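You operate a simulated robot arm through the tools that you are given. There is no shell and no other tool. Be economical: measure what you need, move in short steps, check, and stop when the job is done.

You are at the controls of a simulated two-armed robot. One attempt, no reset.

TASK
Tip the dirty water out of the tub and rinse it clean under the cold tap.
Fine: both lots go down the sink; turn the tap off, stand the empty tub on the counter and leave the bowl as it is. Set down upright: tub. What is to be rubbed or washed off counts as gone when no trace of it is left.

The check looks at the end state, three seconds after you hand in, the way a careful person would. Anything else that was tipped, shoved, dropped, spilled or broken makes it a failure.

THE ROBOT
Two 7-joint arms with fingered hands on one trunk, on a base that drives. Base frame: it is fixed to the floor where the robot stands at the start and does not move with it; the origin is under the middle of the robot, x ahead of it, y to its left, z up; the surface under the hand at the start is at about z = 0.47. Readings come in m, degrees, newtons and seconds.
The left shoulder is at the start at [0.147, 0.182, 0.943], the right one opposite. With the tool pointing down near the work surface each hand reaches from about 0.1 to 0.86 m from the robot's upright axis, wherever it stands, measured 20 degrees to its own side. Places, roughly: cold handle [0.8, -0.6, 0.8]; sink [0.6, -0.5, 0.4]; sink counter [0.5, 0.2, 0.8]. Payload 3.8 kg a hand.
Tool frame (each hand has its own): the origin (TCP) lies between the finger pads and is the grasp point; the fingertips stand 0.03 m ahead of it; z points along the fingers, y is the line along which they close. Largest opening 0.104 m; the body of the gripper starts 0.035 m behind the TCP. The gripper is a hand of 4 fingers: y runs from the thumb to the fingers, the wrist lies at [-0.017, -0.104, -0.178] in the tool frame, and closing takes about 1.5 s.
Orientation is that of the tool frame in the base frame, as a unit quaternion [x, y, z, w]. With the fingers straight down and the wrist toward the robot, the tool's x, y and z point along [0, 1, 0], [1, 0, 0] and [0, 0, -1] of the base frame.

THE INTERFACE
- The arms move only by the tool move_arm. It takes "left_plan", "right_plan" or both (then of equal length, played together; a hand with none holds still); each is a list that holds one entry, the list of rows, each a list of 7 numbers: the turn, a rotation vector about the tool's x, y, z in degrees, then the shift along the tool's x, y, z in m, then the finger opening in m, from 0 to 0.104. In form: [[[rx, ry, rz, dx, dy, dz, hand], ...]]. A call has 1 to 8 rows; each row shifts and turns the commanded pose from where the row before left it, along the tool's axes as they then stand. Rows are played at 5 a second. More than 0.05 m and 8.6 degrees between two rows, or a gripper value outside its range, and nothing of the call is played. A pose out of reach is approached as far as the arm can. The call stops where the force on the tool passes 40 N (or 10 N more than at its start, if that is more) or the arm is blocked; 0.2 s more then pass. The fingers move at their own pace (about 0.072 m/s each) and stop on an object; they squeeze with about 32 N. The grip force told is the motor's: it shows also when the fingers shut on nothing. Time passes only in rows, and 0.2 s behind the last, so rows that do not move let the fingers close. It gives the time, the measured TCP pose, the force on the tool (base axes), the opening and the grip force at its end, in the units of the frame above (readings bear some noise), with the torque about the TCP (base axes, N m) and any sound that the robot's microphone picked up, and new pictures: "show" is both (left out), scene, wrist or none (wrist: the cameras of the hands that moved).
- Cameras (640 x 400 px; columns grow to the right, rows downward): "scene" is now at [0.2735, -0.0056, 1.1315]; the picture's right is [-0.02, -1.00, -0.00], its down [-0.48, 0.01, -0.88] and it looks along [0.88, -0.01, -0.48] (base axes); focal length 214 px, centre (320, 200). "left" rides on the left gripper at [-0.066, -0.09, -0.126] in its tool frame; the picture's right is [-0.78, -0.30, 0.56], its down [0.57, -0.70, 0.42] and it looks along [0.27, 0.65, 0.71] (tool axes); focal length 275 px, centre (320, 200). "right" rides on the right gripper at [0.066, -0.09, -0.126] in its tool frame; the picture's right is [-0.78, 0.30, -0.56], its down [-0.57, -0.70, 0.42] and it looks along [-0.26, 0.65, 0.71] (tool axes); focal length 275 px, centre (320, 200).
- raise_lower(by): slides the trunk up (or, below 0, down) by that many m; the arms and the scene camera ride with it, the base frame stays. It gives what a move gives, with no picture.
- roll_base(legs): drives the robot by 1 to 6 legs, each [ahead, left, turn to the left] in m, m and degrees, along the robot's own axes; the way and the turn of a leg run together, so that a leg with both is an arc; at most 1.5 m and 180 degrees a leg. The arms and the cameras ride along, it lands a little off, and it stops where it bumps. It gives what a move gives, and a new picture of the scene camera.
- preshape(shape, hand): the hand has 4 fingers and takes this shape, open, in about a second: jaw (thumb against the fingers, like two jaws); tri (thumb and two fingers); tip (a fingertip pinch); poke (one finger out to press); point (the index stretched); flat (the hand flat); cup (the hand cupped); fist (a fist). The gripper value then closes the fingers along that shape, each until it touches; the sizes above hold for jaw. It gives what a move gives, with no picture.
- turn_head(pan, tilt): turns the head with the scene camera to pan (to the left, within 86 degrees either way) and tilt (down, from -29 to 69), counted from straight ahead of the robot. It gives what a move gives, and a new picture of the scene camera.
- measure_at(camera, pixels): for up to 12 pixels [column, row] of the newest picture of that camera ("zoom" is the newest enlarged one), the place [x, y, z] in the base frame of the surface seen there, good to about 0.003 m, but the place of the scene camera against the robot may be out by one fixed shift of up to 0.012 m in any direction. It takes no simulated time.
- close_up(camera, box): a new picture of the part [left, top, right, bottom] of that camera's present view, enlarged. It takes no simulated time.
- finish_job(): hands the job in; it is judged then, once.

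Go step by step. Measure first, check grasps and placings, and put right what went wrong. The budget is 80 turns and 260 pictures, counting those below and the enlarged ones. Unless the task says otherwise, let go and move clear before handing in, and close with one line.

The tools are called after "Emit:" as name(argument=value, ...) on one line, values as JSON. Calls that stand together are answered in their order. move_arm: Moves the arms, as the interface text tells. Its arguments: {"type":"object","properties":{"left_plan":{"type":"array"},"right_plan":{"type":"array"},"show":{"type":"string","enum":["both","scene","wrist","none"]}},"required":[]} The other tools are called the same way: raise_lower (by) slides the trunk up or down; preshape (shape, hand) gives the hand a shape; roll_base (legs) drives the base; turn_head (pan, tilt) turns the head that bears the scene camera; measure_at (camera, pixels) gives the place of the surface under pixels of a picture; close_up (camera, box) takes an enlarged picture of a part of a camera's view; finish_job () hands the job in.

At the start:

```text
clock: 0.0
left_position: [0.5216, 0.0336, 1.0797]
left_tcp_rot: [0.707, 0.708, -0.001, -0.001]
left_force: [1.1, -0.2, -0.3]
left_moment: [0.0, -0.01, 0.04]
left_opening: 0.1038
left_grip_force: 0.1
left_shape: jaw
right_position: [0.4457, -0.3997, 1.0562]
right_tcp_rot: [0.707, 0.707, 0.0, 0.0]
right_force: [-0.3, -0.2, -0.1]
right_moment: [0.01, -0.01, 0.0]
right_opening: 0.1038
right_grip_force: 0.1
right_shape: jaw
trunk travel left (down, up): [-0.1, 0.656]
robot x, y, heading: [-0.0025, -0.0045, 0.1]
head pan, tilt: [-0.9, 28.5]
```

scene: 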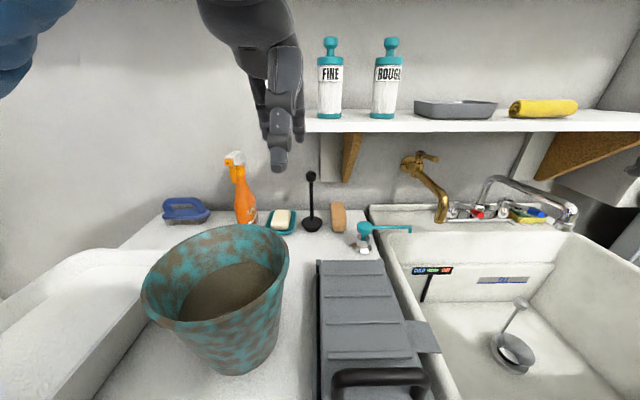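
right: 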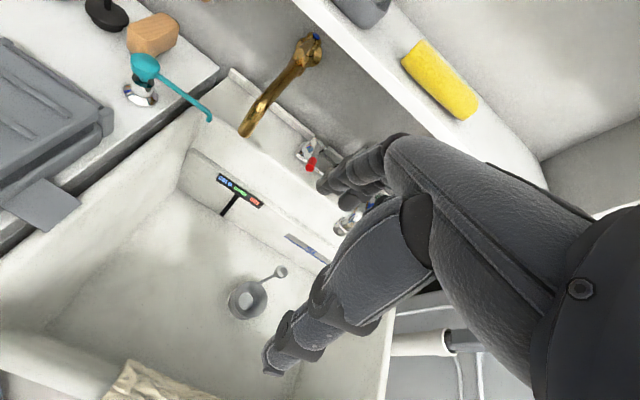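
left: 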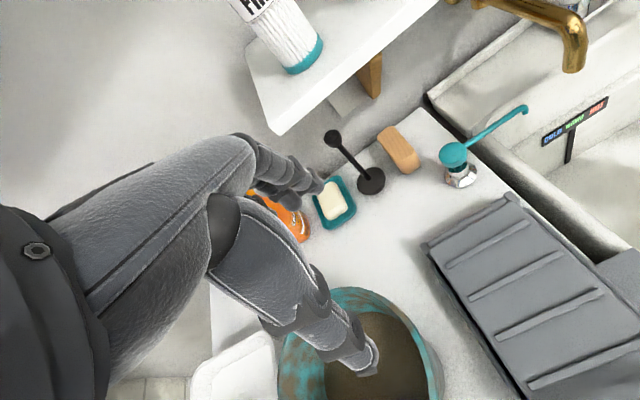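

The scene picture shows a dirty tub of brown water around (215,290), a sink on the right, a brass tap at (425,190) and a second, chrome tap at (530,200). I'll look toward the sink and take enlarged views before I touch anything.

Emit:
turn_head(pan=-40, tilt=35)

Emit:
close_up(camera="scene", box=[160, 40, 480, 240])

```text
clock: 1.1
left_position: [0.5212, 0.0346, 1.0791]
left_tcp_rot: [0.707, 0.707, -0.001, -0.001]
left_force: [-1.2, -0.8, 0.5]
left_moment: [-0.02, 0.01, 0.0]
left_opening: 0.1034
left_grip_force: 0.1
left_shape: jaw
right_position: [0.4448, -0.3995, 1.0564]
right_tcp_rot: [0.707, 0.708, 0.0, 0.001]
right_force: [0.1, 0.4, -0.1]
right_moment: [0.0, -0.01, 0.02]
right_opening: 0.1036
right_grip_force: 0.0
right_shape: jaw
trunk travel left (down, up): [-0.1, 0.656]
robot x, y, heading: [-0.0031, -0.0006, 0.4]
head pan, tilt: [-40.0, 35.0]
```

scene: 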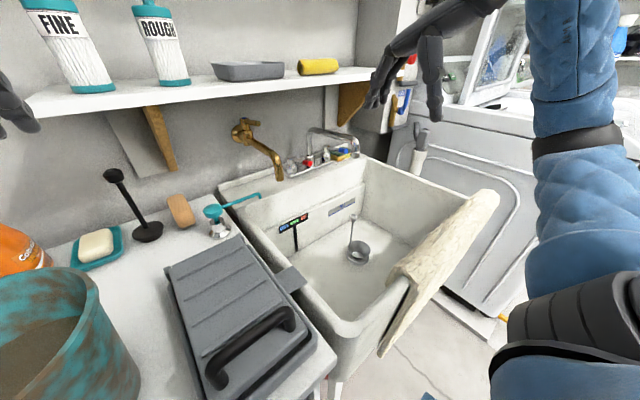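

```text
2.00 times, centred on (320, 140) of scene
```

zoom: 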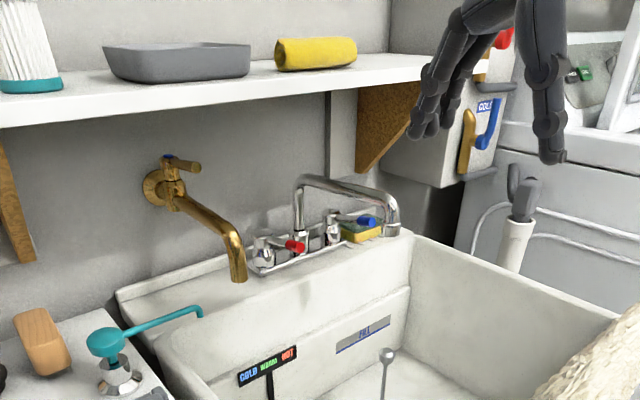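

The chrome faucet has a red handle at (308,160) and a blue one at (343,150), so the blue one should be cold. I'll zoom in on the faucet and the sink floor, and measure the main points.

Emit:
close_up(camera="scene", box=[270, 110, 370, 190])

Emit:
close_up(camera="scene", box=[240, 180, 440, 320])

Emit:
measure_at(camera="scene", pixels=[[308, 160], [343, 150], [355, 152], [358, 256], [220, 190], [337, 330], [480, 210], [365, 160], [274, 172], [255, 240], [272, 155], [310, 280]])

Emit:
turn_head(pan=25, tilt=50)

```text
5.00 times, centred on (320, 150) of scene
```

zoom: 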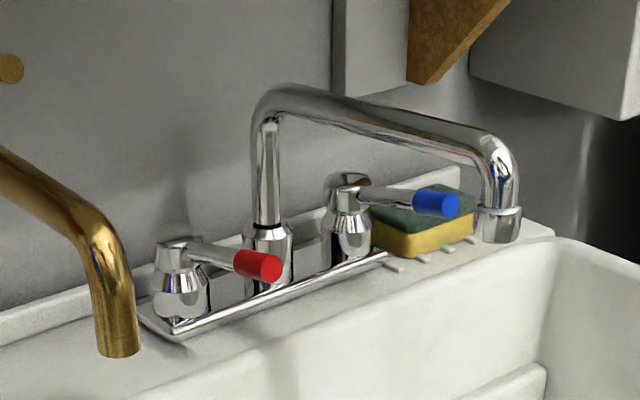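

```text
2.86 times, centred on (340, 250) of scene
```

zoom: 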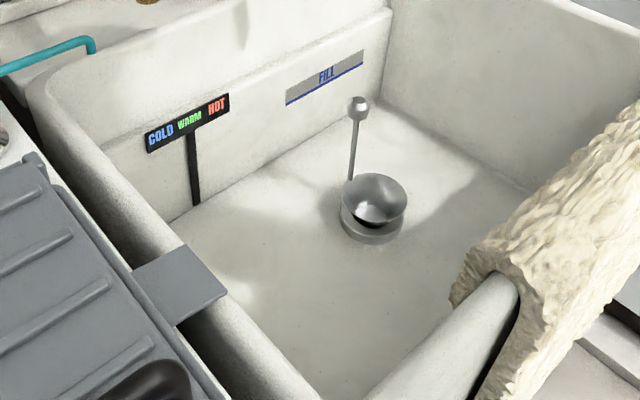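

```text
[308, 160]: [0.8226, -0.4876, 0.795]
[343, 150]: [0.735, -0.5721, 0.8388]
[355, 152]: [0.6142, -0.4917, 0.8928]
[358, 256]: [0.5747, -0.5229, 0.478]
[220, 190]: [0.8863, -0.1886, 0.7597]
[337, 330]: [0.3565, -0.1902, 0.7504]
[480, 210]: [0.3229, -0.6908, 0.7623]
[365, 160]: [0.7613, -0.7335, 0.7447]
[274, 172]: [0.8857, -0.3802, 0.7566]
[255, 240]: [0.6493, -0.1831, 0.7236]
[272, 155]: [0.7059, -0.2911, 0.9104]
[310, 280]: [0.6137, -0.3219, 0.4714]
```

```text
clock: 2.4
left_position: [0.5225, 0.0348, 1.0784]
left_tcp_rot: [0.707, 0.707, -0.001, -0.001]
left_force: [0.5, 0.0, 0.0]
left_moment: [0.03, 0.0, -0.03]
left_opening: 0.1038
left_grip_force: 0.1
left_shape: jaw
right_position: [0.4461, -0.4004, 1.0573]
right_tcp_rot: [0.708, 0.707, 0.0, 0.0]
right_force: [-0.4, -0.1, 0.2]
right_moment: [0.0, 0.02, 0.03]
right_opening: 0.1037
right_grip_force: 0.1
right_shape: jaw
trunk travel left (down, up): [-0.1, 0.656]
robot x, y, heading: [-0.0012, -0.0021, 0.2]
head pan, tilt: [25.0, 50.0]
```

scene: 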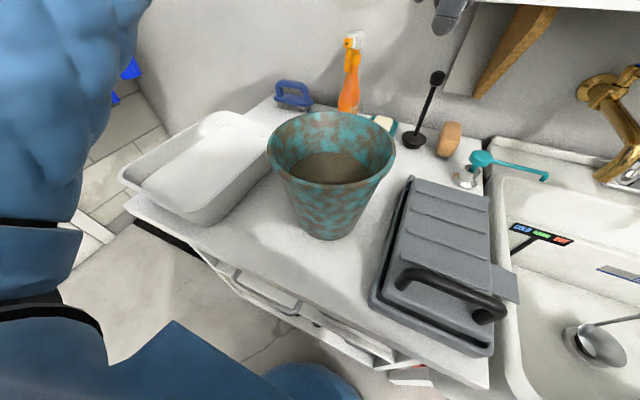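

The tub has no handle, and its rim is the best place to hold it. I'll measure the tub and its neighbours here, then the faucet.

Emit:
measure_at(camera="scene", pixels=[[268, 152], [394, 152], [330, 113], [332, 186], [330, 238], [330, 170], [310, 232], [355, 225], [410, 185], [370, 300], [270, 110], [300, 195]])

Emit:
close_up(camera="scene", box=[230, 90, 430, 250])

Emit:
turn_head(pan=-45, tilt=25)

Emit:
close_up(camera="scene", box=[240, 120, 400, 220])

```text
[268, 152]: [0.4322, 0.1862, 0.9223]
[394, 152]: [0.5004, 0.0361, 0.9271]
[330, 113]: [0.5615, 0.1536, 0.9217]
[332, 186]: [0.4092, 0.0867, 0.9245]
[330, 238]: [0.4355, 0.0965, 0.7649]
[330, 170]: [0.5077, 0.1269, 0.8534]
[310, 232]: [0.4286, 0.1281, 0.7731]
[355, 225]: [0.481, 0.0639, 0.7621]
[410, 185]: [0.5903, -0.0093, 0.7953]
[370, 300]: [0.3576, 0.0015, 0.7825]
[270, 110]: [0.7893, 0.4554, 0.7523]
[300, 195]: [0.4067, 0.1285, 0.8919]
```

```text
2.50 times, centred on (330, 170) of scene
```

zoom: 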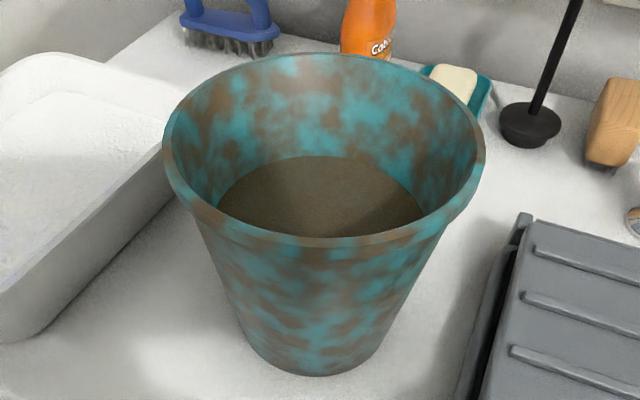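

```text
clock: 3.8
left_position: [0.5209, 0.0326, 1.0803]
left_tcp_rot: [0.707, 0.707, -0.001, -0.001]
left_force: [-0.1, -0.3, 0.0]
left_moment: [-0.03, 0.0, 0.01]
left_opening: 0.104
left_grip_force: 0.0
left_shape: jaw
right_position: [0.4465, -0.3985, 1.0561]
right_tcp_rot: [0.707, 0.707, 0.0, 0.0]
right_force: [0.0, 0.2, 0.1]
right_moment: [0.02, -0.01, -0.02]
right_opening: 0.1035
right_grip_force: 0.1
right_shape: jaw
trunk travel left (down, up): [-0.1, 0.656]
robot x, y, heading: [-0.0, 0.0011, -0.0]
head pan, tilt: [-45.0, 25.0]
```

scene: 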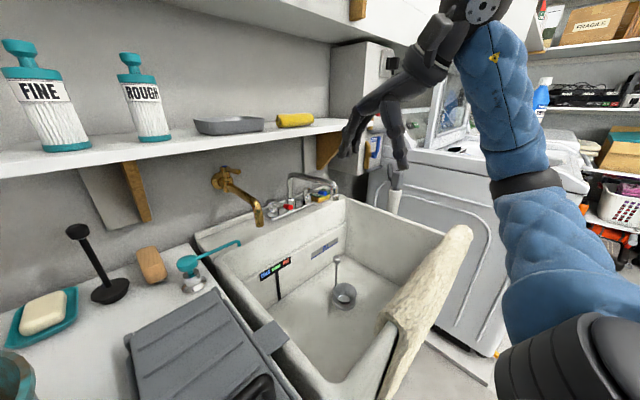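

```text
4.00 times, centred on (320, 170) of scene
```

zoom: 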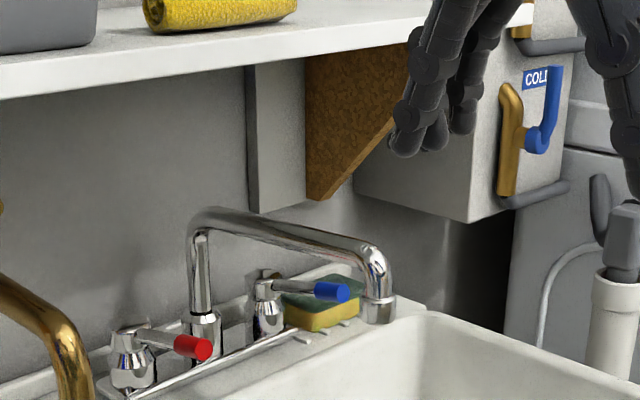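

The tub is about 0.165 m across and 0.165 m tall, with its rim at z≈0.924 and its axis near (0.485, 0.11). I'll measure the faucet parts on this zoom: blue tip (343,291), handle hub (268,312), spout outlet (378,322).

Emit:
measure_at(camera="zoom", pixels=[[343, 291], [322, 290], [296, 288], [268, 284], [268, 312], [378, 310], [376, 260], [300, 235], [203, 260], [205, 347], [165, 340], [318, 320]])

Emit:
measure_at(camera="scene", pixels=[[258, 222], [230, 170], [343, 296], [222, 243], [343, 197], [470, 230], [345, 375], [200, 236], [335, 215], [270, 330], [240, 255], [310, 200]])

```text
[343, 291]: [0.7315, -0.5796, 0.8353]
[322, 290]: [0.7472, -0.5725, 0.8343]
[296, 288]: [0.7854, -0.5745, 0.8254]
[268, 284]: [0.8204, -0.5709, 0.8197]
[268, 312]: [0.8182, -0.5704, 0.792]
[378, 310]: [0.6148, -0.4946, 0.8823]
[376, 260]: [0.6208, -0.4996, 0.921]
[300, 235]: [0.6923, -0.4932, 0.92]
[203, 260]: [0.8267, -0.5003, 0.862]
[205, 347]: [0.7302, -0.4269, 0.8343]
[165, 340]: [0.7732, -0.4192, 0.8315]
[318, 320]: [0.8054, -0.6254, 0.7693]
```

```text
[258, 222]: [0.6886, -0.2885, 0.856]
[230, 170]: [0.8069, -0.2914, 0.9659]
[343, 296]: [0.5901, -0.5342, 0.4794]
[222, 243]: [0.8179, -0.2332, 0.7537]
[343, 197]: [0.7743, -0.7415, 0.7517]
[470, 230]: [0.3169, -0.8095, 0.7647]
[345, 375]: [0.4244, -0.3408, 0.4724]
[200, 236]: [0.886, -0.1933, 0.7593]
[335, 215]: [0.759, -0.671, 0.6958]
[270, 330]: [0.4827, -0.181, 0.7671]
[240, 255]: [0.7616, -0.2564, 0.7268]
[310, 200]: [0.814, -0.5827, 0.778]
```

Chrome spout outlet is at (0.614, -0.495, 0.87), with the blue lever hub at (0.82, -0.571) and its tip at (0.73, -0.58, 0.835). My plan is to pinch the tub's near rim at about (0.40, 0.116) with the left hand, fingers inside and thumb outside, and I'll start by lining up above it.

Emit:
turn_head(pan=10, tilt=45)

Emit:
move_arm(left_plan=[[[-2, 0, 0, 0.021, -0.03, 0, 0.104], [-2, 0, 0, 0.021, -0.03, 0, 0.104], [-2, 0, 0, 0.021, -0.03, 0, 0.104], [-2, 0, 0, 0.021, -0.031, 0, 0.104], [0, 0, 0, 0, -0.004, 0.03, 0.104], [0, 0, 0, 0, -0.004, 0.03, 0.104]]])

```text
clock: 5.1
left_position: [0.5222, 0.0359, 1.0794]
left_tcp_rot: [0.707, 0.707, -0.001, 0.0]
left_force: [-1.4, 0.1, 0.8]
left_moment: [0.01, -0.04, -0.01]
left_opening: 0.1036
left_grip_force: 0.0
left_shape: jaw
right_position: [0.4456, -0.3996, 1.0554]
right_tcp_rot: [0.707, 0.707, 0.0, 0.0]
right_force: [0.5, 0.8, -0.7]
right_moment: [0.0, -0.03, -0.01]
right_opening: 0.1038
right_grip_force: 0.0
right_shape: jaw
trunk travel left (down, up): [-0.1, 0.656]
robot x, y, heading: [0.0004, 0.0009, -0.1]
head pan, tilt: [10.0, 45.0]
```

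scene: 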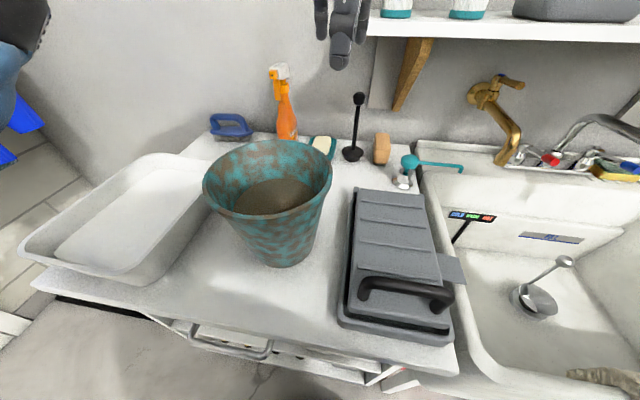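

```text
clock: 6.5
left_position: [0.4019, 0.119, 1.0134]
left_tcp_rot: [0.705, 0.706, 0.048, 0.049]
left_force: [0.0, -0.3, -0.3]
left_moment: [-0.02, -0.01, -0.01]
left_opening: 0.1037
left_grip_force: 0.0
left_shape: jaw
right_position: [0.446, -0.3995, 1.0563]
right_tcp_rot: [0.707, 0.707, 0.0, 0.0]
right_force: [0.0, -0.4, 0.3]
right_moment: [0.01, 0.01, 0.01]
right_opening: 0.1037
right_grip_force: 0.2
right_shape: jaw
trunk travel left (down, up): [-0.1, 0.656]
robot x, y, heading: [-0.0007, 0.0005, 0.0]
head pan, tilt: [10.0, 45.0]
```

scene: 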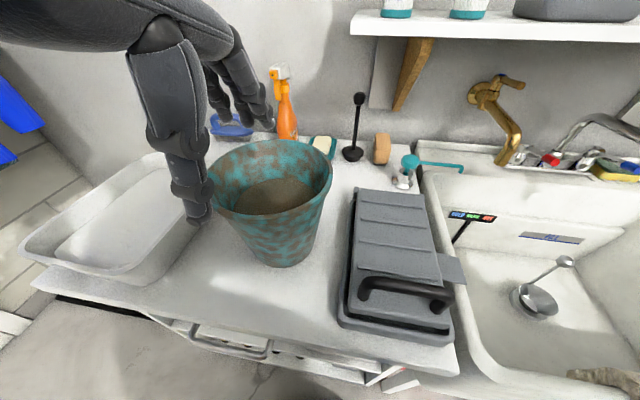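
left: 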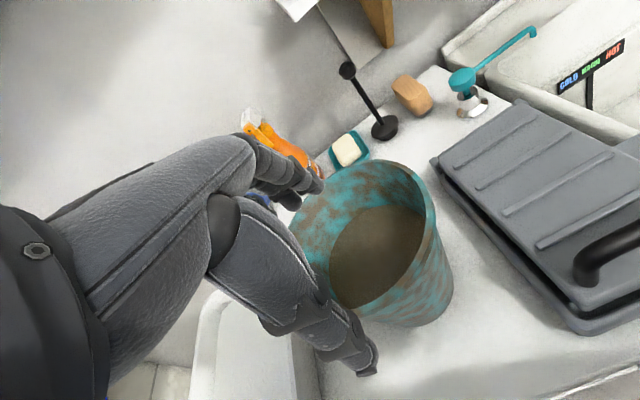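

The hand is above the near rim with its thumb at (195,215) in the scene view. I'll check where the rim is relative to the thumb and fingers with the wrist camera.

Emit:
measure_at(camera="left", pixels=[[368, 368], [315, 186], [290, 235], [404, 165], [340, 310], [424, 235], [375, 312], [300, 205]])

Emit:
measure_at(camera="scene", pixels=[[332, 165], [268, 139], [270, 214], [240, 208], [206, 180]])

Emit:
close_up(camera="left", box=[240, 130, 480, 400])

```text
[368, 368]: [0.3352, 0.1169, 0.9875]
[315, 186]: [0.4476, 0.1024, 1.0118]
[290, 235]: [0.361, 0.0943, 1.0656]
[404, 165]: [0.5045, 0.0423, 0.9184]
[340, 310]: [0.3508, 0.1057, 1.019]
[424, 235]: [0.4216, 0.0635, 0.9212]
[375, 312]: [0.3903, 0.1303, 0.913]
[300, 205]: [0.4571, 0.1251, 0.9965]
```

```text
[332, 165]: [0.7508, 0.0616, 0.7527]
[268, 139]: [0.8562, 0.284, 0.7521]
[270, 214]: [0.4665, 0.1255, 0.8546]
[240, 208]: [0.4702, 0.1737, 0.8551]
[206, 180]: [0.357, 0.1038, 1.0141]
```

```text
1.48 times, centred on (360, 265) of left
```

zoom: 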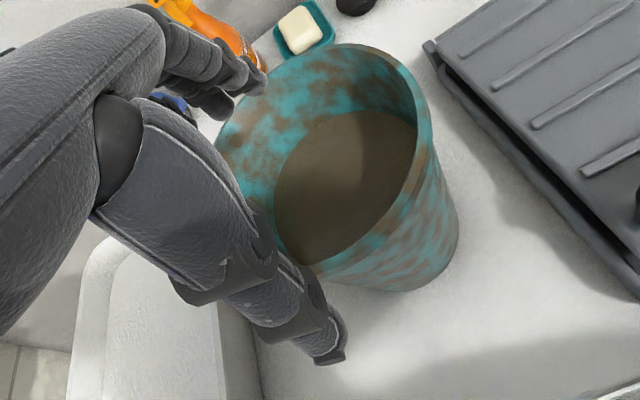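

The rim's near edge is at x≈0.398, between the thumb at x≈0.34 and the fingers at x≈0.45. I'll lower about 0.11 m so the rim sits in the hand, then close.

Emit:
move_arm(left_plan=[[[0, 0, 0, 0, -0.0038, 0.027, 0.104], [0, 0, 0, 0, -0.0038, 0.027, 0.104], [0, 0, 0, 0, -0.0038, 0.027, 0.104], [0, 0, 0, 0, -0.0038, 0.027, 0.104], [0, 0, 0, 0, 0, 0, 0.104]]])

```text
clock: 7.7
left_position: [0.4234, 0.0985, 0.928]
left_tcp_rot: [0.704, 0.707, 0.05, 0.048]
left_force: [0.7, -0.2, -0.1]
left_moment: [-0.01, 0.03, 0.01]
left_opening: 0.1038
left_grip_force: 0.0
left_shape: jaw
left hand out of reach, approached as far as the arm can: row 2, 3, 4
right_position: [0.4459, -0.3995, 1.0564]
right_tcp_rot: [0.707, 0.707, 0.0, 0.0]
right_force: [0.8, 0.5, -0.1]
right_moment: [0.01, -0.03, -0.01]
right_opening: 0.1035
right_grip_force: 0.1
right_shape: jaw
trunk travel left (down, up): [-0.1, 0.656]
robot x, y, heading: [-0.0001, -0.0011, 0.2]
head pan, tilt: [10.0, 45.0]
```

scene: 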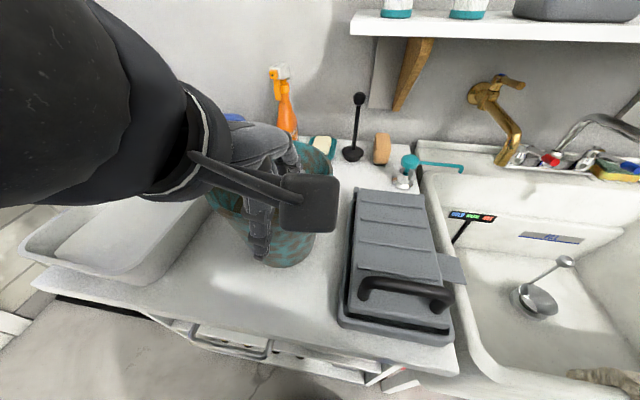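
left: 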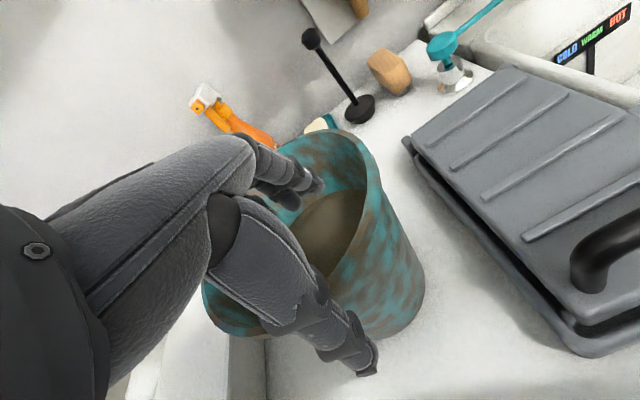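

The arm runs out of reach this close to the body and stopped at (0.423, 0.0985, 0.928) without touching anything. I'll raise the trunk to clear the tub, then back the base off for a better working distance.

Emit:
raise_lower(by=0.12)

Emit:
roll_base(legs=[[-0.18, 0, 0]])

```text
clock: 9.2
left_position: [0.4238, 0.0981, 1.0487]
left_tcp_rot: [0.705, 0.706, 0.049, 0.049]
left_force: [0.8, -0.5, -0.5]
left_moment: [0.02, 0.02, 0.03]
left_opening: 0.1037
left_grip_force: 0.0
left_shape: jaw
right_position: [0.4459, -0.399, 1.1743]
right_tcp_rot: [0.707, 0.707, -0.001, -0.001]
right_force: [-0.5, 0.6, 0.1]
right_moment: [0.03, 0.01, 0.02]
right_opening: 0.1036
right_grip_force: 0.1
right_shape: jaw
trunk travel left (down, up): [-0.22, 0.536]
robot x, y, heading: [-0.0015, -0.0002, -0.2]
head pan, tilt: [10.0, 45.0]
```

```text
clock: 10.7
left_position: [0.2414, 0.0963, 1.0493]
left_tcp_rot: [0.707, 0.704, 0.049, 0.049]
left_force: [-0.6, 0.3, 0.6]
left_moment: [0.0, -0.02, 0.0]
left_opening: 0.1035
left_grip_force: 0.1
left_shape: jaw
right_position: [0.2609, -0.4008, 1.1765]
right_tcp_rot: [0.708, 0.706, 0.001, 0.0]
right_force: [-0.3, -0.8, 1.0]
right_moment: [0.01, -0.04, 0.03]
right_opening: 0.1037
right_grip_force: 0.1
right_shape: jaw
trunk travel left (down, up): [-0.22, 0.536]
robot x, y, heading: [-0.1805, 0.0, -0.4]
head pan, tilt: [10.0, 45.0]
```

scene: 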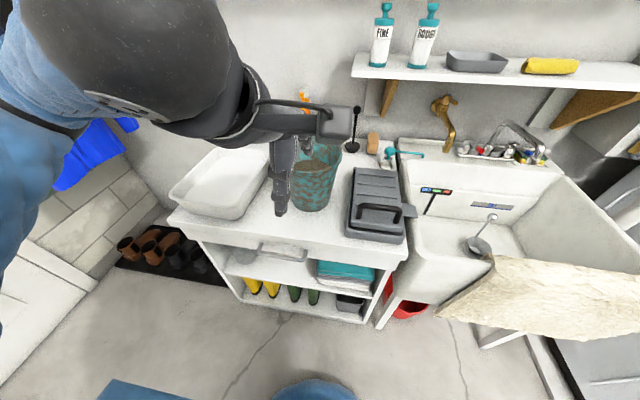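

The base is back 0.18 m and the hand is clear at (0.241, 0.096, 1.049). I'll bring the left hand forward over the near rim again.

Emit:
move_arm(left_plan=[[[0, 0, 0, 0.0, 0.04, 0, 0.104], [0, 0, 0, 0.0, 0.04, 0, 0.104], [0, 0, 0, 0, 0.04, 0, 0.104], [0, 0, 0, 0, 0, 0, 0.104]]])

```text
clock: 11.7
left_position: [0.3638, 0.0957, 1.0652]
left_tcp_rot: [0.706, 0.704, 0.049, 0.049]
left_force: [0.2, -0.8, 0.7]
left_moment: [-0.03, -0.01, 0.02]
left_opening: 0.1037
left_grip_force: 0.2
left_shape: jaw
right_position: [0.2617, -0.3999, 1.1769]
right_tcp_rot: [0.708, 0.706, 0.0, 0.0]
right_force: [-0.1, -0.2, -0.3]
right_moment: [0.03, -0.01, -0.02]
right_opening: 0.1037
right_grip_force: 0.1
right_shape: jaw
trunk travel left (down, up): [-0.22, 0.536]
robot x, y, heading: [-0.183, 0.0002, -0.2]
head pan, tilt: [10.0, 45.0]
```

scene: 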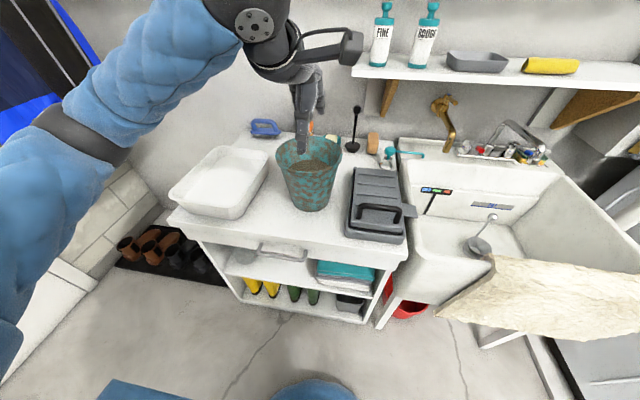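
left: 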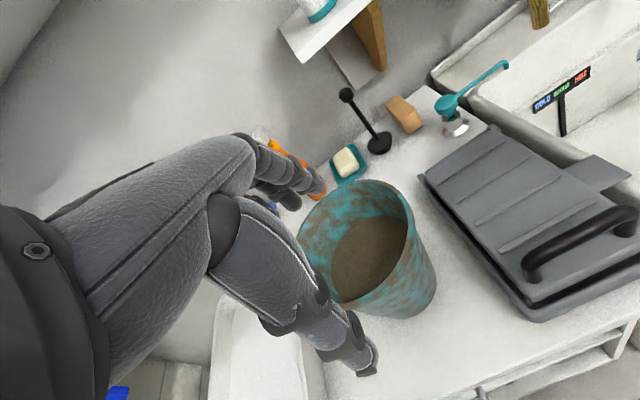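

The tub is undisturbed, and the hand now tracks its commands at (0.364, 0.096, 1.065). I'll shift over the near rim and lower straight down.

Emit:
move_arm(left_plan=[[[0, 0, 0, 0.02, 0.034, 0.005, 0.104], [0, 0, 0, 0, -0.0056, 0.0396, 0.104], [0, 0, 0, 0, -0.0056, 0.0396, 0.104], [0, 0, 0, 0, -0.0056, 0.0396, 0.104], [0, 0, 0, 0, -0.0056, 0.0396, 0.104], [0, 0, 0, 0, 0, 0, 0.104]]])

```text
clock: 13.1
left_position: [0.3974, 0.1165, 0.9015]
left_tcp_rot: [0.706, 0.704, 0.05, 0.049]
left_force: [0.2, 0.6, 0.2]
left_moment: [-0.03, 0.03, 0.0]
left_opening: 0.1039
left_grip_force: 0.1
left_shape: jaw
right_position: [0.2617, -0.4008, 1.1752]
right_tcp_rot: [0.708, 0.706, 0.0, 0.001]
right_force: [-0.3, 0.2, 0.2]
right_moment: [-0.03, 0.03, 0.04]
right_opening: 0.1036
right_grip_force: 0.0
right_shape: jaw
trunk travel left (down, up): [-0.22, 0.536]
robot x, y, heading: [-0.1839, 0.0003, -0.1]
head pan, tilt: [10.0, 45.0]
```

scene: 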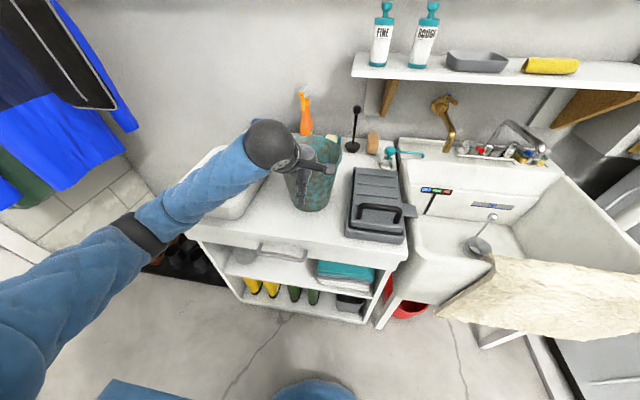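
left: 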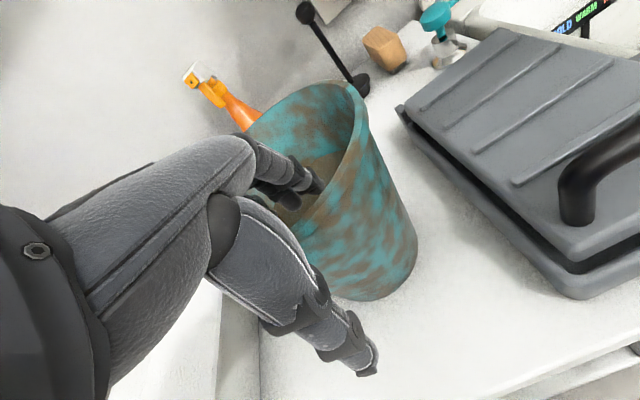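

The fingers are inside the rim at (310,185) and the thumb is outside, with no contact force yet. Closing gently now.

Emit:
move_arm(left_plan=[[[0, 0, 0, 0, 0, 0, 0.08], [0, 0, 0, 0, 0, 0, 0.05], [0, 0, 0, 0, 0, 0, 0.02], [0, 0, 0, 0, 0, 0, 0], [0, 0, 0, 0, 0, 0, 0], [0, 0, 0, 0, 0, 0, 0], [0, 0, 0, 0, 0, 0, 0], [0, 0, 0, 0, 0, 0, 0]]], show="wrist")

```text
clock: 14.9
left_position: [0.3981, 0.1163, 0.9024]
left_tcp_rot: [0.707, 0.704, 0.048, 0.049]
left_force: [0.6, 0.7, 1.5]
left_moment: [0.02, 0.0, 0.0]
left_opening: 0.0
left_grip_force: 32.1
left_shape: jaw
right_position: [0.2616, -0.4008, 1.1764]
right_tcp_rot: [0.708, 0.706, 0.0, 0.0]
right_force: [0.2, 0.7, -0.3]
right_moment: [0.0, -0.01, 0.0]
right_opening: 0.1036
right_grip_force: 0.0
right_shape: jaw
trunk travel left (down, up): [-0.22, 0.536]
robot x, y, heading: [-0.1796, -0.0061, 0.0]
head pan, tilt: [10.0, 45.0]
```

left: 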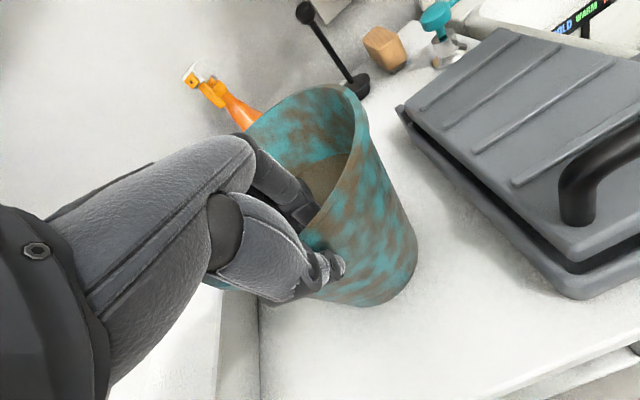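

The thumb and fingers pinch the thin wall with 32 N. I'll lift 3 cm as a test and look for sag.

Emit:
move_arm(left_plan=[[[0, 0, 0, 0, 0.001, -0.0075, 0], [0, 0, 0, 0, 0.001, -0.0075, 0], [0, 0, 0, 0, 0.001, -0.0075, 0], [0, 0, 0, 0, 0.001, -0.0075, 0], [0, 0, 0, 0, 0, 0, 0]]])

```text
clock: 16.1
left_position: [0.3961, 0.1173, 0.9343]
left_tcp_rot: [0.707, 0.704, 0.048, 0.049]
left_force: [-0.2, -1.7, -0.6]
left_moment: [-0.05, 0.06, -0.02]
left_opening: 0.0
left_grip_force: 31.9
left_shape: jaw
right_position: [0.2642, -0.4, 1.1766]
right_tcp_rot: [0.708, 0.706, 0.0, 0.0]
right_force: [-0.5, 0.0, -0.4]
right_moment: [0.0, 0.01, -0.01]
right_opening: 0.1038
right_grip_force: 0.1
right_shape: jaw
trunk travel left (down, up): [-0.22, 0.536]
robot x, y, heading: [-0.1804, -0.001, -0.3]
head pan, tilt: [10.0, 45.0]
```

scene: 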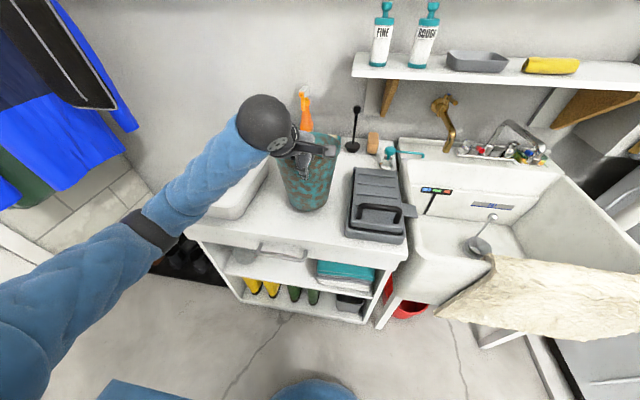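
left: 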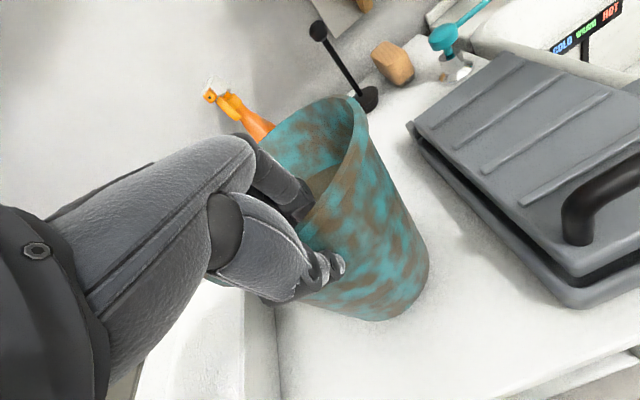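

The force shows almost no weight and the tub shifted slightly in the wrist view, so the fingers may have slipped. I'll measure the tub's rim and base height to find out.

Emit:
measure_at(camera="left", pixels=[[365, 310], [400, 305], [355, 110], [350, 150], [420, 270], [320, 185], [380, 330], [450, 340]])

Emit:
close_up(camera="left", box=[220, 80, 460, 340])

Emit:
close_up(camera="scene", box=[230, 90, 390, 230])

```text
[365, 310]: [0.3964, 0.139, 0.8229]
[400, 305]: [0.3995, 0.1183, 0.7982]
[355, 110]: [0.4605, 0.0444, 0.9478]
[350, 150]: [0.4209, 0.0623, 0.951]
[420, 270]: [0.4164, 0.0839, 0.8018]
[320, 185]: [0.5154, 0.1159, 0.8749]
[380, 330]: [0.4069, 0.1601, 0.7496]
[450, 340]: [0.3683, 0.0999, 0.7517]
```

```text
1.54 times, centred on (340, 210) of left
```

zoom: 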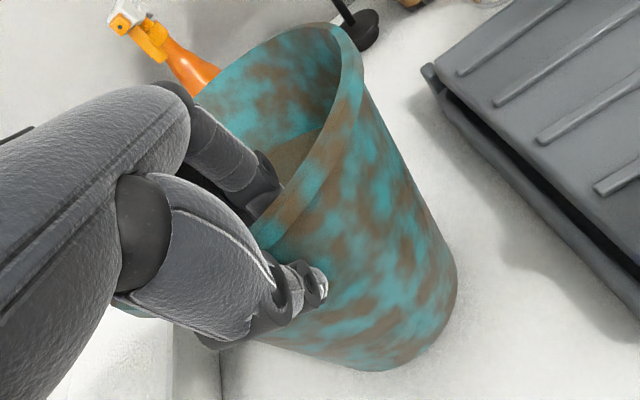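

```text
2.86 times, centred on (310, 160) of scene
```

zoom: 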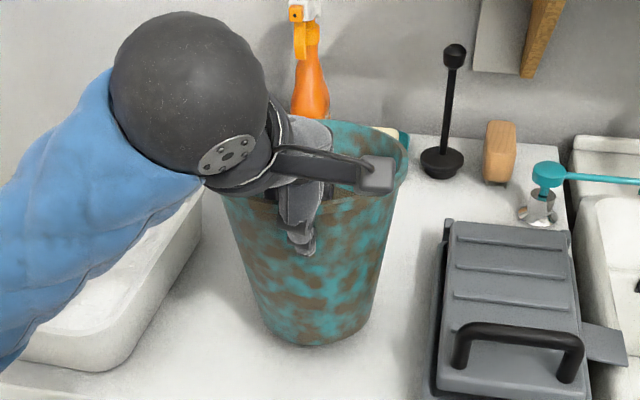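

The rim is now at z≈0.95, up 3 cm, so the grip holds. Next I'll raise the trunk so the tub clears the gray case and taps, then look right to check the driving path.

Emit:
raise_lower(by=0.12)

Emit:
turn_head(pan=-50, tilt=35)

```text
clock: 17.6
left_position: [0.3962, 0.1149, 1.0547]
left_tcp_rot: [0.707, 0.704, 0.049, 0.047]
left_force: [1.6, 0.3, -1.1]
left_moment: [0.02, 0.09, 0.0]
left_opening: 0.0002
left_grip_force: 31.9
left_shape: jaw
right_position: [0.2633, -0.4011, 1.2955]
right_tcp_rot: [0.708, 0.706, -0.001, 0.0]
right_force: [-1.1, 0.1, -0.3]
right_moment: [-0.02, 0.01, 0.02]
right_opening: 0.1037
right_grip_force: 0.0
right_shape: jaw
trunk travel left (down, up): [-0.34, 0.416]
robot x, y, heading: [-0.1851, -0.0004, -0.3]
head pan, tilt: [10.0, 45.0]
```

```text
clock: 18.9
left_position: [0.396, 0.1155, 1.0564]
left_tcp_rot: [0.707, 0.704, 0.048, 0.048]
left_force: [0.2, 0.0, -0.8]
left_moment: [-0.02, 0.08, -0.02]
left_opening: 0.0002
left_grip_force: 32.2
left_shape: jaw
right_position: [0.2616, -0.4013, 1.2964]
right_tcp_rot: [0.709, 0.706, 0.0, -0.001]
right_force: [-0.6, 0.0, -0.4]
right_moment: [0.03, 0.01, 0.02]
right_opening: 0.104
right_grip_force: 0.1
right_shape: jaw
trunk travel left (down, up): [-0.34, 0.416]
robot x, y, heading: [-0.179, -0.0012, -0.1]
head pan, tilt: [-50.0, 35.0]
```

scene: 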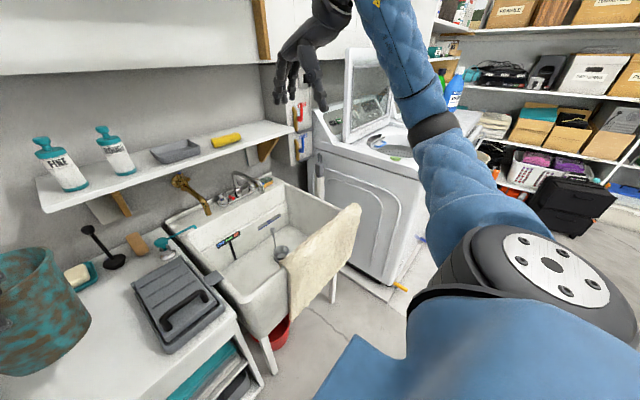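

The tub is held clear of the counter. I'll measure the washer front and the gray case handle before driving right.

Emit:
measure_at(camera="scene", pixels=[[400, 180], [395, 280], [345, 130], [360, 215], [185, 315], [270, 350], [50, 365], [290, 150], [300, 340]])

```text
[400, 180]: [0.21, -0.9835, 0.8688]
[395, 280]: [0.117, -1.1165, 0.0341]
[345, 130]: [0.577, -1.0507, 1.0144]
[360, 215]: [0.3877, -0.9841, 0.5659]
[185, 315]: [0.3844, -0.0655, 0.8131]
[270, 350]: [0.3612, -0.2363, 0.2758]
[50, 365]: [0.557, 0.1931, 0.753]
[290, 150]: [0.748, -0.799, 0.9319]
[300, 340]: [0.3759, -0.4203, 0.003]
```

The path is clear: the washer starts at y≈-0.98, and the case handle top is near 0.83 against the tub base at about 0.91. Driving right 0.42 m.

Emit:
roll_base(legs=[[0, -0.21, 0], [0, -0.21, 0]])

Emit:
turn_head(pan=0, tilt=40)

```text
clock: 21.7
left_position: [0.3932, -0.2985, 1.0547]
left_tcp_rot: [0.706, 0.705, 0.049, 0.048]
left_force: [-0.4, -0.8, -1.2]
left_moment: [0.03, 0.06, -0.01]
left_opening: 0.0
left_grip_force: 32.0
left_shape: jaw
right_position: [0.262, -0.8155, 1.2968]
right_tcp_rot: [0.708, 0.706, 0.001, -0.001]
right_force: [-0.2, -0.3, 0.3]
right_moment: [0.02, 0.02, 0.0]
right_opening: 0.1035
right_grip_force: 0.0
right_shape: jaw
trunk travel left (down, up): [-0.34, 0.416]
robot x, y, heading: [-0.1849, -0.4122, -0.2]
head pan, tilt: [-50.0, 35.0]
```

scene: 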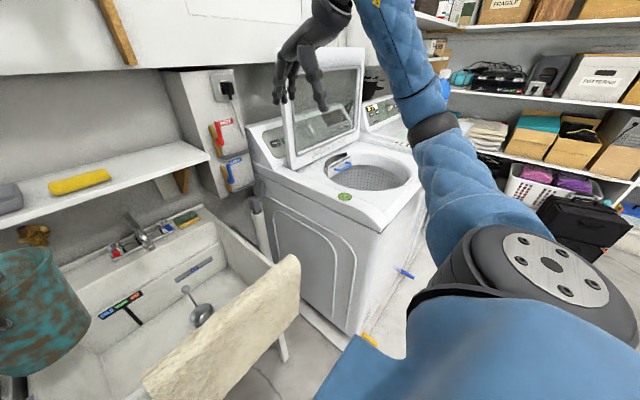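

```text
clock: 22.9
left_position: [0.3923, -0.2971, 1.0552]
left_tcp_rot: [0.707, 0.704, 0.049, 0.05]
left_force: [0.1, 0.5, -1.0]
left_moment: [-0.02, 0.04, -0.02]
left_opening: 0.0
left_grip_force: 31.6
left_shape: jaw
right_position: [0.2613, -0.8147, 1.2952]
right_tcp_rot: [0.708, 0.706, 0.0, 0.0]
right_force: [-0.1, 0.6, -0.2]
right_moment: [-0.01, -0.03, 0.06]
right_opening: 0.1034
right_grip_force: 0.0
right_shape: jaw
trunk travel left (down, up): [-0.34, 0.416]
robot x, y, heading: [-0.1829, -0.4191, 0.0]
head pan, tilt: [0.0, 40.0]
```

scene: 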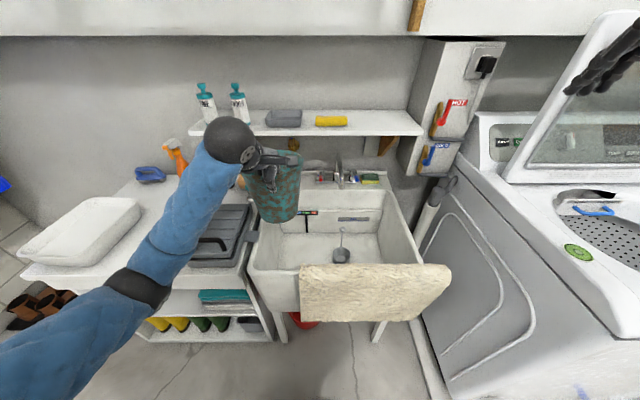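

The tub hangs level over the left part of the sink, with the TCP at (0.392, -0.297, 1.055). I'll move it 0.13 m right to centre over the bowl and lower the trunk so the pour falls well inside.

Emit:
move_arm(left_plan=[[[0, 0, 0, -0.026, 0, 0, 0], [0, 0, 0, -0.026, 0, 0, 0], [0, 0, 0, -0.026, 0, 0, 0], [0, 0, 0, -0.026, 0, 0, 0], [0, 0, 0, -0.026, 0, 0, 0], [0, 0, 0, 0, 0, 0, 0]]], show="none")

Emit:
raise_lower(by=-0.12)

Emit:
turn_head(pan=0, tilt=50)

Emit:
close_up(camera="scene", box=[400, 0, 520, 120])

```text
clock: 24.3
left_position: [0.3931, -0.4272, 1.0553]
left_tcp_rot: [0.706, 0.705, 0.049, 0.05]
left_force: [-0.3, -0.6, -1.0]
left_moment: [-0.05, 0.06, -0.01]
left_opening: 0.0
left_grip_force: 32.0
left_shape: jaw
right_position: [0.2621, -0.814, 1.2963]
right_tcp_rot: [0.708, 0.706, -0.001, 0.0]
right_force: [0.7, 0.1, 0.6]
right_moment: [-0.01, 0.02, -0.01]
right_opening: 0.1035
right_grip_force: 0.1
right_shape: jaw
trunk travel left (down, up): [-0.34, 0.416]
robot x, y, heading: [-0.1793, -0.4101, -0.3]
head pan, tilt: [0.0, 40.0]
```

```text
clock: 25.8
left_position: [0.3929, -0.4275, 0.9366]
left_tcp_rot: [0.706, 0.705, 0.05, 0.049]
left_force: [0.4, -1.2, -1.6]
left_moment: [-0.01, 0.09, 0.02]
left_opening: 0.0001
left_grip_force: 31.9
left_shape: jaw
right_position: [0.2594, -0.8139, 1.1765]
right_tcp_rot: [0.708, 0.706, 0.0, 0.0]
right_force: [0.1, -0.7, -0.3]
right_moment: [0.01, 0.0, -0.01]
right_opening: 0.1036
right_grip_force: 0.1
right_shape: jaw
trunk travel left (down, up): [-0.22, 0.536]
robot x, y, heading: [-0.1831, -0.4139, -0.1]
head pan, tilt: [0.0, 40.0]
```

```text
clock: 26.5
left_position: [0.3936, -0.4267, 0.9351]
left_tcp_rot: [0.706, 0.705, 0.048, 0.049]
left_force: [1.1, -0.2, -1.0]
left_moment: [0.0, 0.11, 0.0]
left_opening: 0.0001
left_grip_force: 31.6
left_shape: jaw
right_position: [0.2621, -0.8145, 1.1755]
right_tcp_rot: [0.708, 0.707, 0.0, 0.001]
right_force: [-0.3, 0.7, -0.5]
right_moment: [0.02, 0.01, 0.03]
right_opening: 0.1034
right_grip_force: 0.1
right_shape: jaw
trunk travel left (down, up): [-0.22, 0.536]
robot x, y, heading: [-0.1872, -0.4117, -0.3]
head pan, tilt: [0.0, 50.0]
```

scene: 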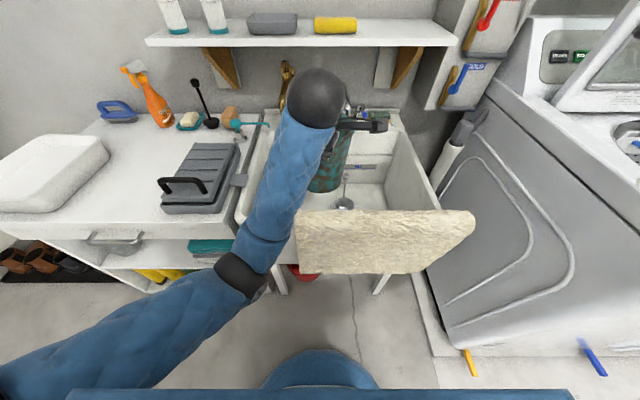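

```text
3.33 times, centred on (460, 60) of scene
```

zoom: 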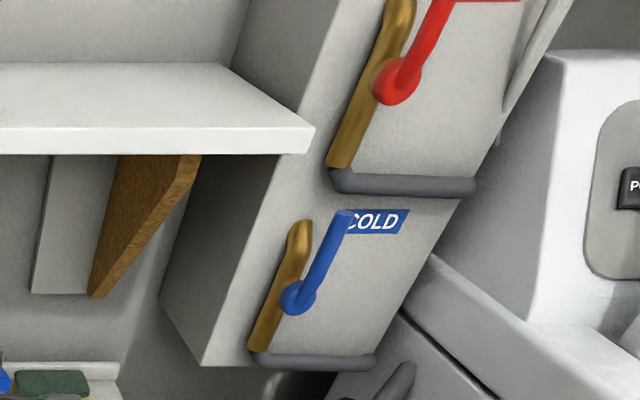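

The tub is now over the middle of the sink at (0.394, -0.427, 0.935), and both supply levers lie along their pipes, so they look open. I'll begin tipping it toward its left side, turning about tool y.

Emit:
move_arm(left_plan=[[[0, -7, 0, 0, 0.02, 0, 0], [0, -7, 0, 0, 0.01, 0, 0], [0, -7, 0, 0, 0, 0, 0], [0, -7, 0, 0, 0, 0, 0], [0, -7, 0, 0, 0, 0, 0], [0, -7, 0, 0, 0, 0, 0], [0, -7, 0, 0, 0, 0, 0]]])

```text
clock: 28.1
left_position: [0.4312, -0.4165, 0.9529]
left_tcp_rot: [0.664, 0.623, -0.23, 0.345]
left_force: [-0.2, 0.4, -0.9]
left_moment: [0.06, 0.07, -0.03]
left_opening: 0.0001
left_grip_force: 32.3
left_shape: jaw
right_position: [0.2622, -0.8144, 1.176]
right_tcp_rot: [0.707, 0.707, 0.001, 0.0]
right_force: [-0.4, 0.1, 1.0]
right_moment: [-0.02, 0.01, -0.02]
right_opening: 0.1037
right_grip_force: 0.1
right_shape: jaw
trunk travel left (down, up): [-0.22, 0.536]
robot x, y, heading: [-0.1829, -0.4131, -0.3]
head pan, tilt: [0.0, 50.0]
```

scene: 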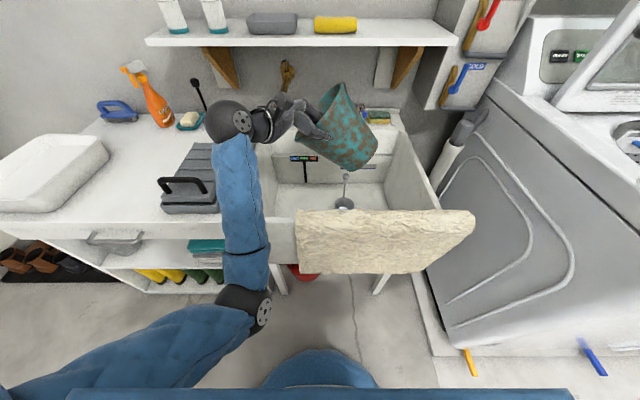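
left: 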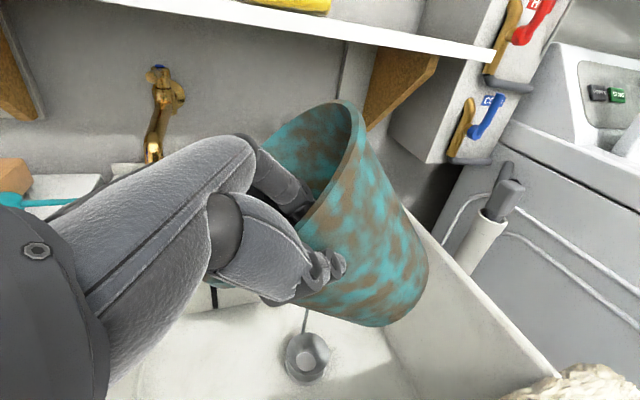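

The tilt works with a firm grip and the lip over the bowl. I'll keep tipping past horizontal.

Emit:
move_arm(left_plan=[[[0, -7, 0, 0, 0, 0, 0], [0, -7, 0, 0, 0, 0, 0], [0, -7, 0, 0, 0, 0, 0], [0, -7, 0, 0, 0, 0, 0], [0, -7, 0, 0, 0, 0, 0], [0, -7, 0, 0, 0, 0, 0], [0, -7, 0, 0, 0, 0, 0], [0, -7, 0, 0, 0, 0, 0]]])

```text
clock: 30.1
left_position: [0.4402, -0.4098, 0.9712]
left_tcp_rot: [0.494, 0.381, -0.496, 0.603]
left_force: [0.8, 0.8, -0.7]
left_moment: [0.12, 0.03, 0.0]
left_opening: 0.0002
left_grip_force: 32.2
left_shape: jaw
right_position: [0.2613, -0.8143, 1.1758]
right_tcp_rot: [0.708, 0.706, 0.0, 0.0]
right_force: [0.5, -0.2, 0.0]
right_moment: [0.03, -0.01, 0.02]
right_opening: 0.1036
right_grip_force: 0.1
right_shape: jaw
trunk travel left (down, up): [-0.22, 0.536]
robot x, y, heading: [-0.1803, -0.4122, 0.0]
head pan, tilt: [0.0, 50.0]
stopped in row 8 (left hand): the arm was blocked; the commanded pose is now the measured one
```

scene: 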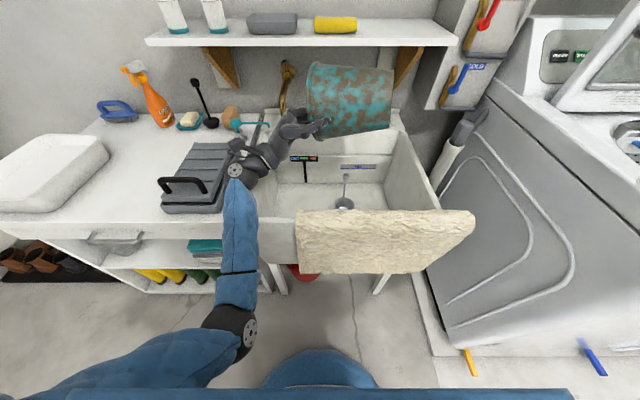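
left: 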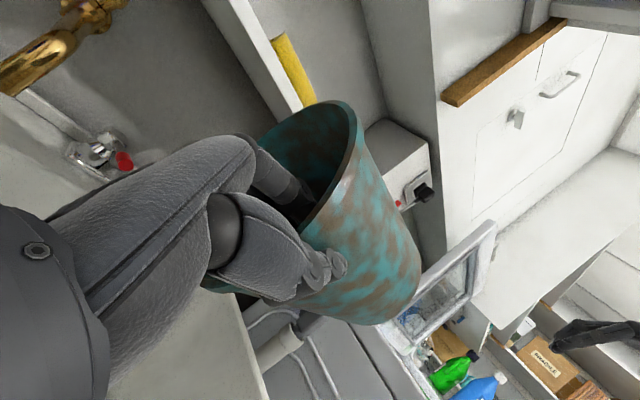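

The tub is tipped about 103° and its contents should have run out; the arm was blocked in the last row. I'll check whether the forearm is touching the gray case and whether the sink took the water.

Emit:
close_up(camera="scene", box=[140, 80, 440, 260])

Emit:
close_up(camera="left", box=[200, 80, 440, 340])

```text
2.13 times, centred on (290, 170) of scene
```

zoom: 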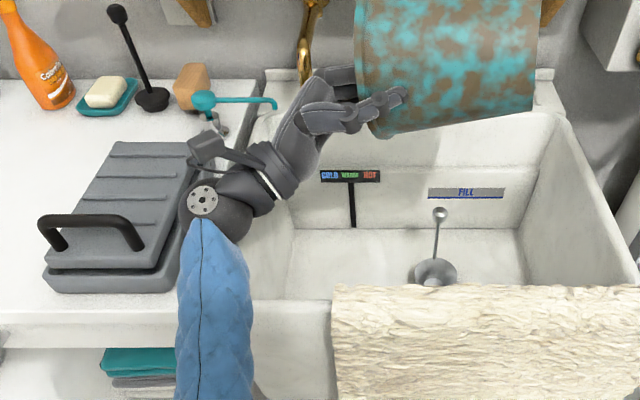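

```text
1.54 times, centred on (320, 210) of left
```

zoom: 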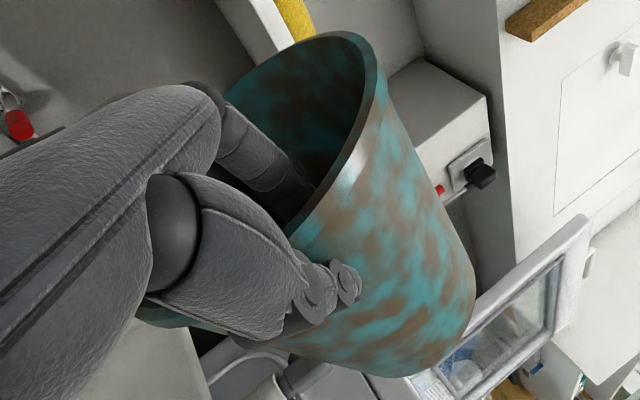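

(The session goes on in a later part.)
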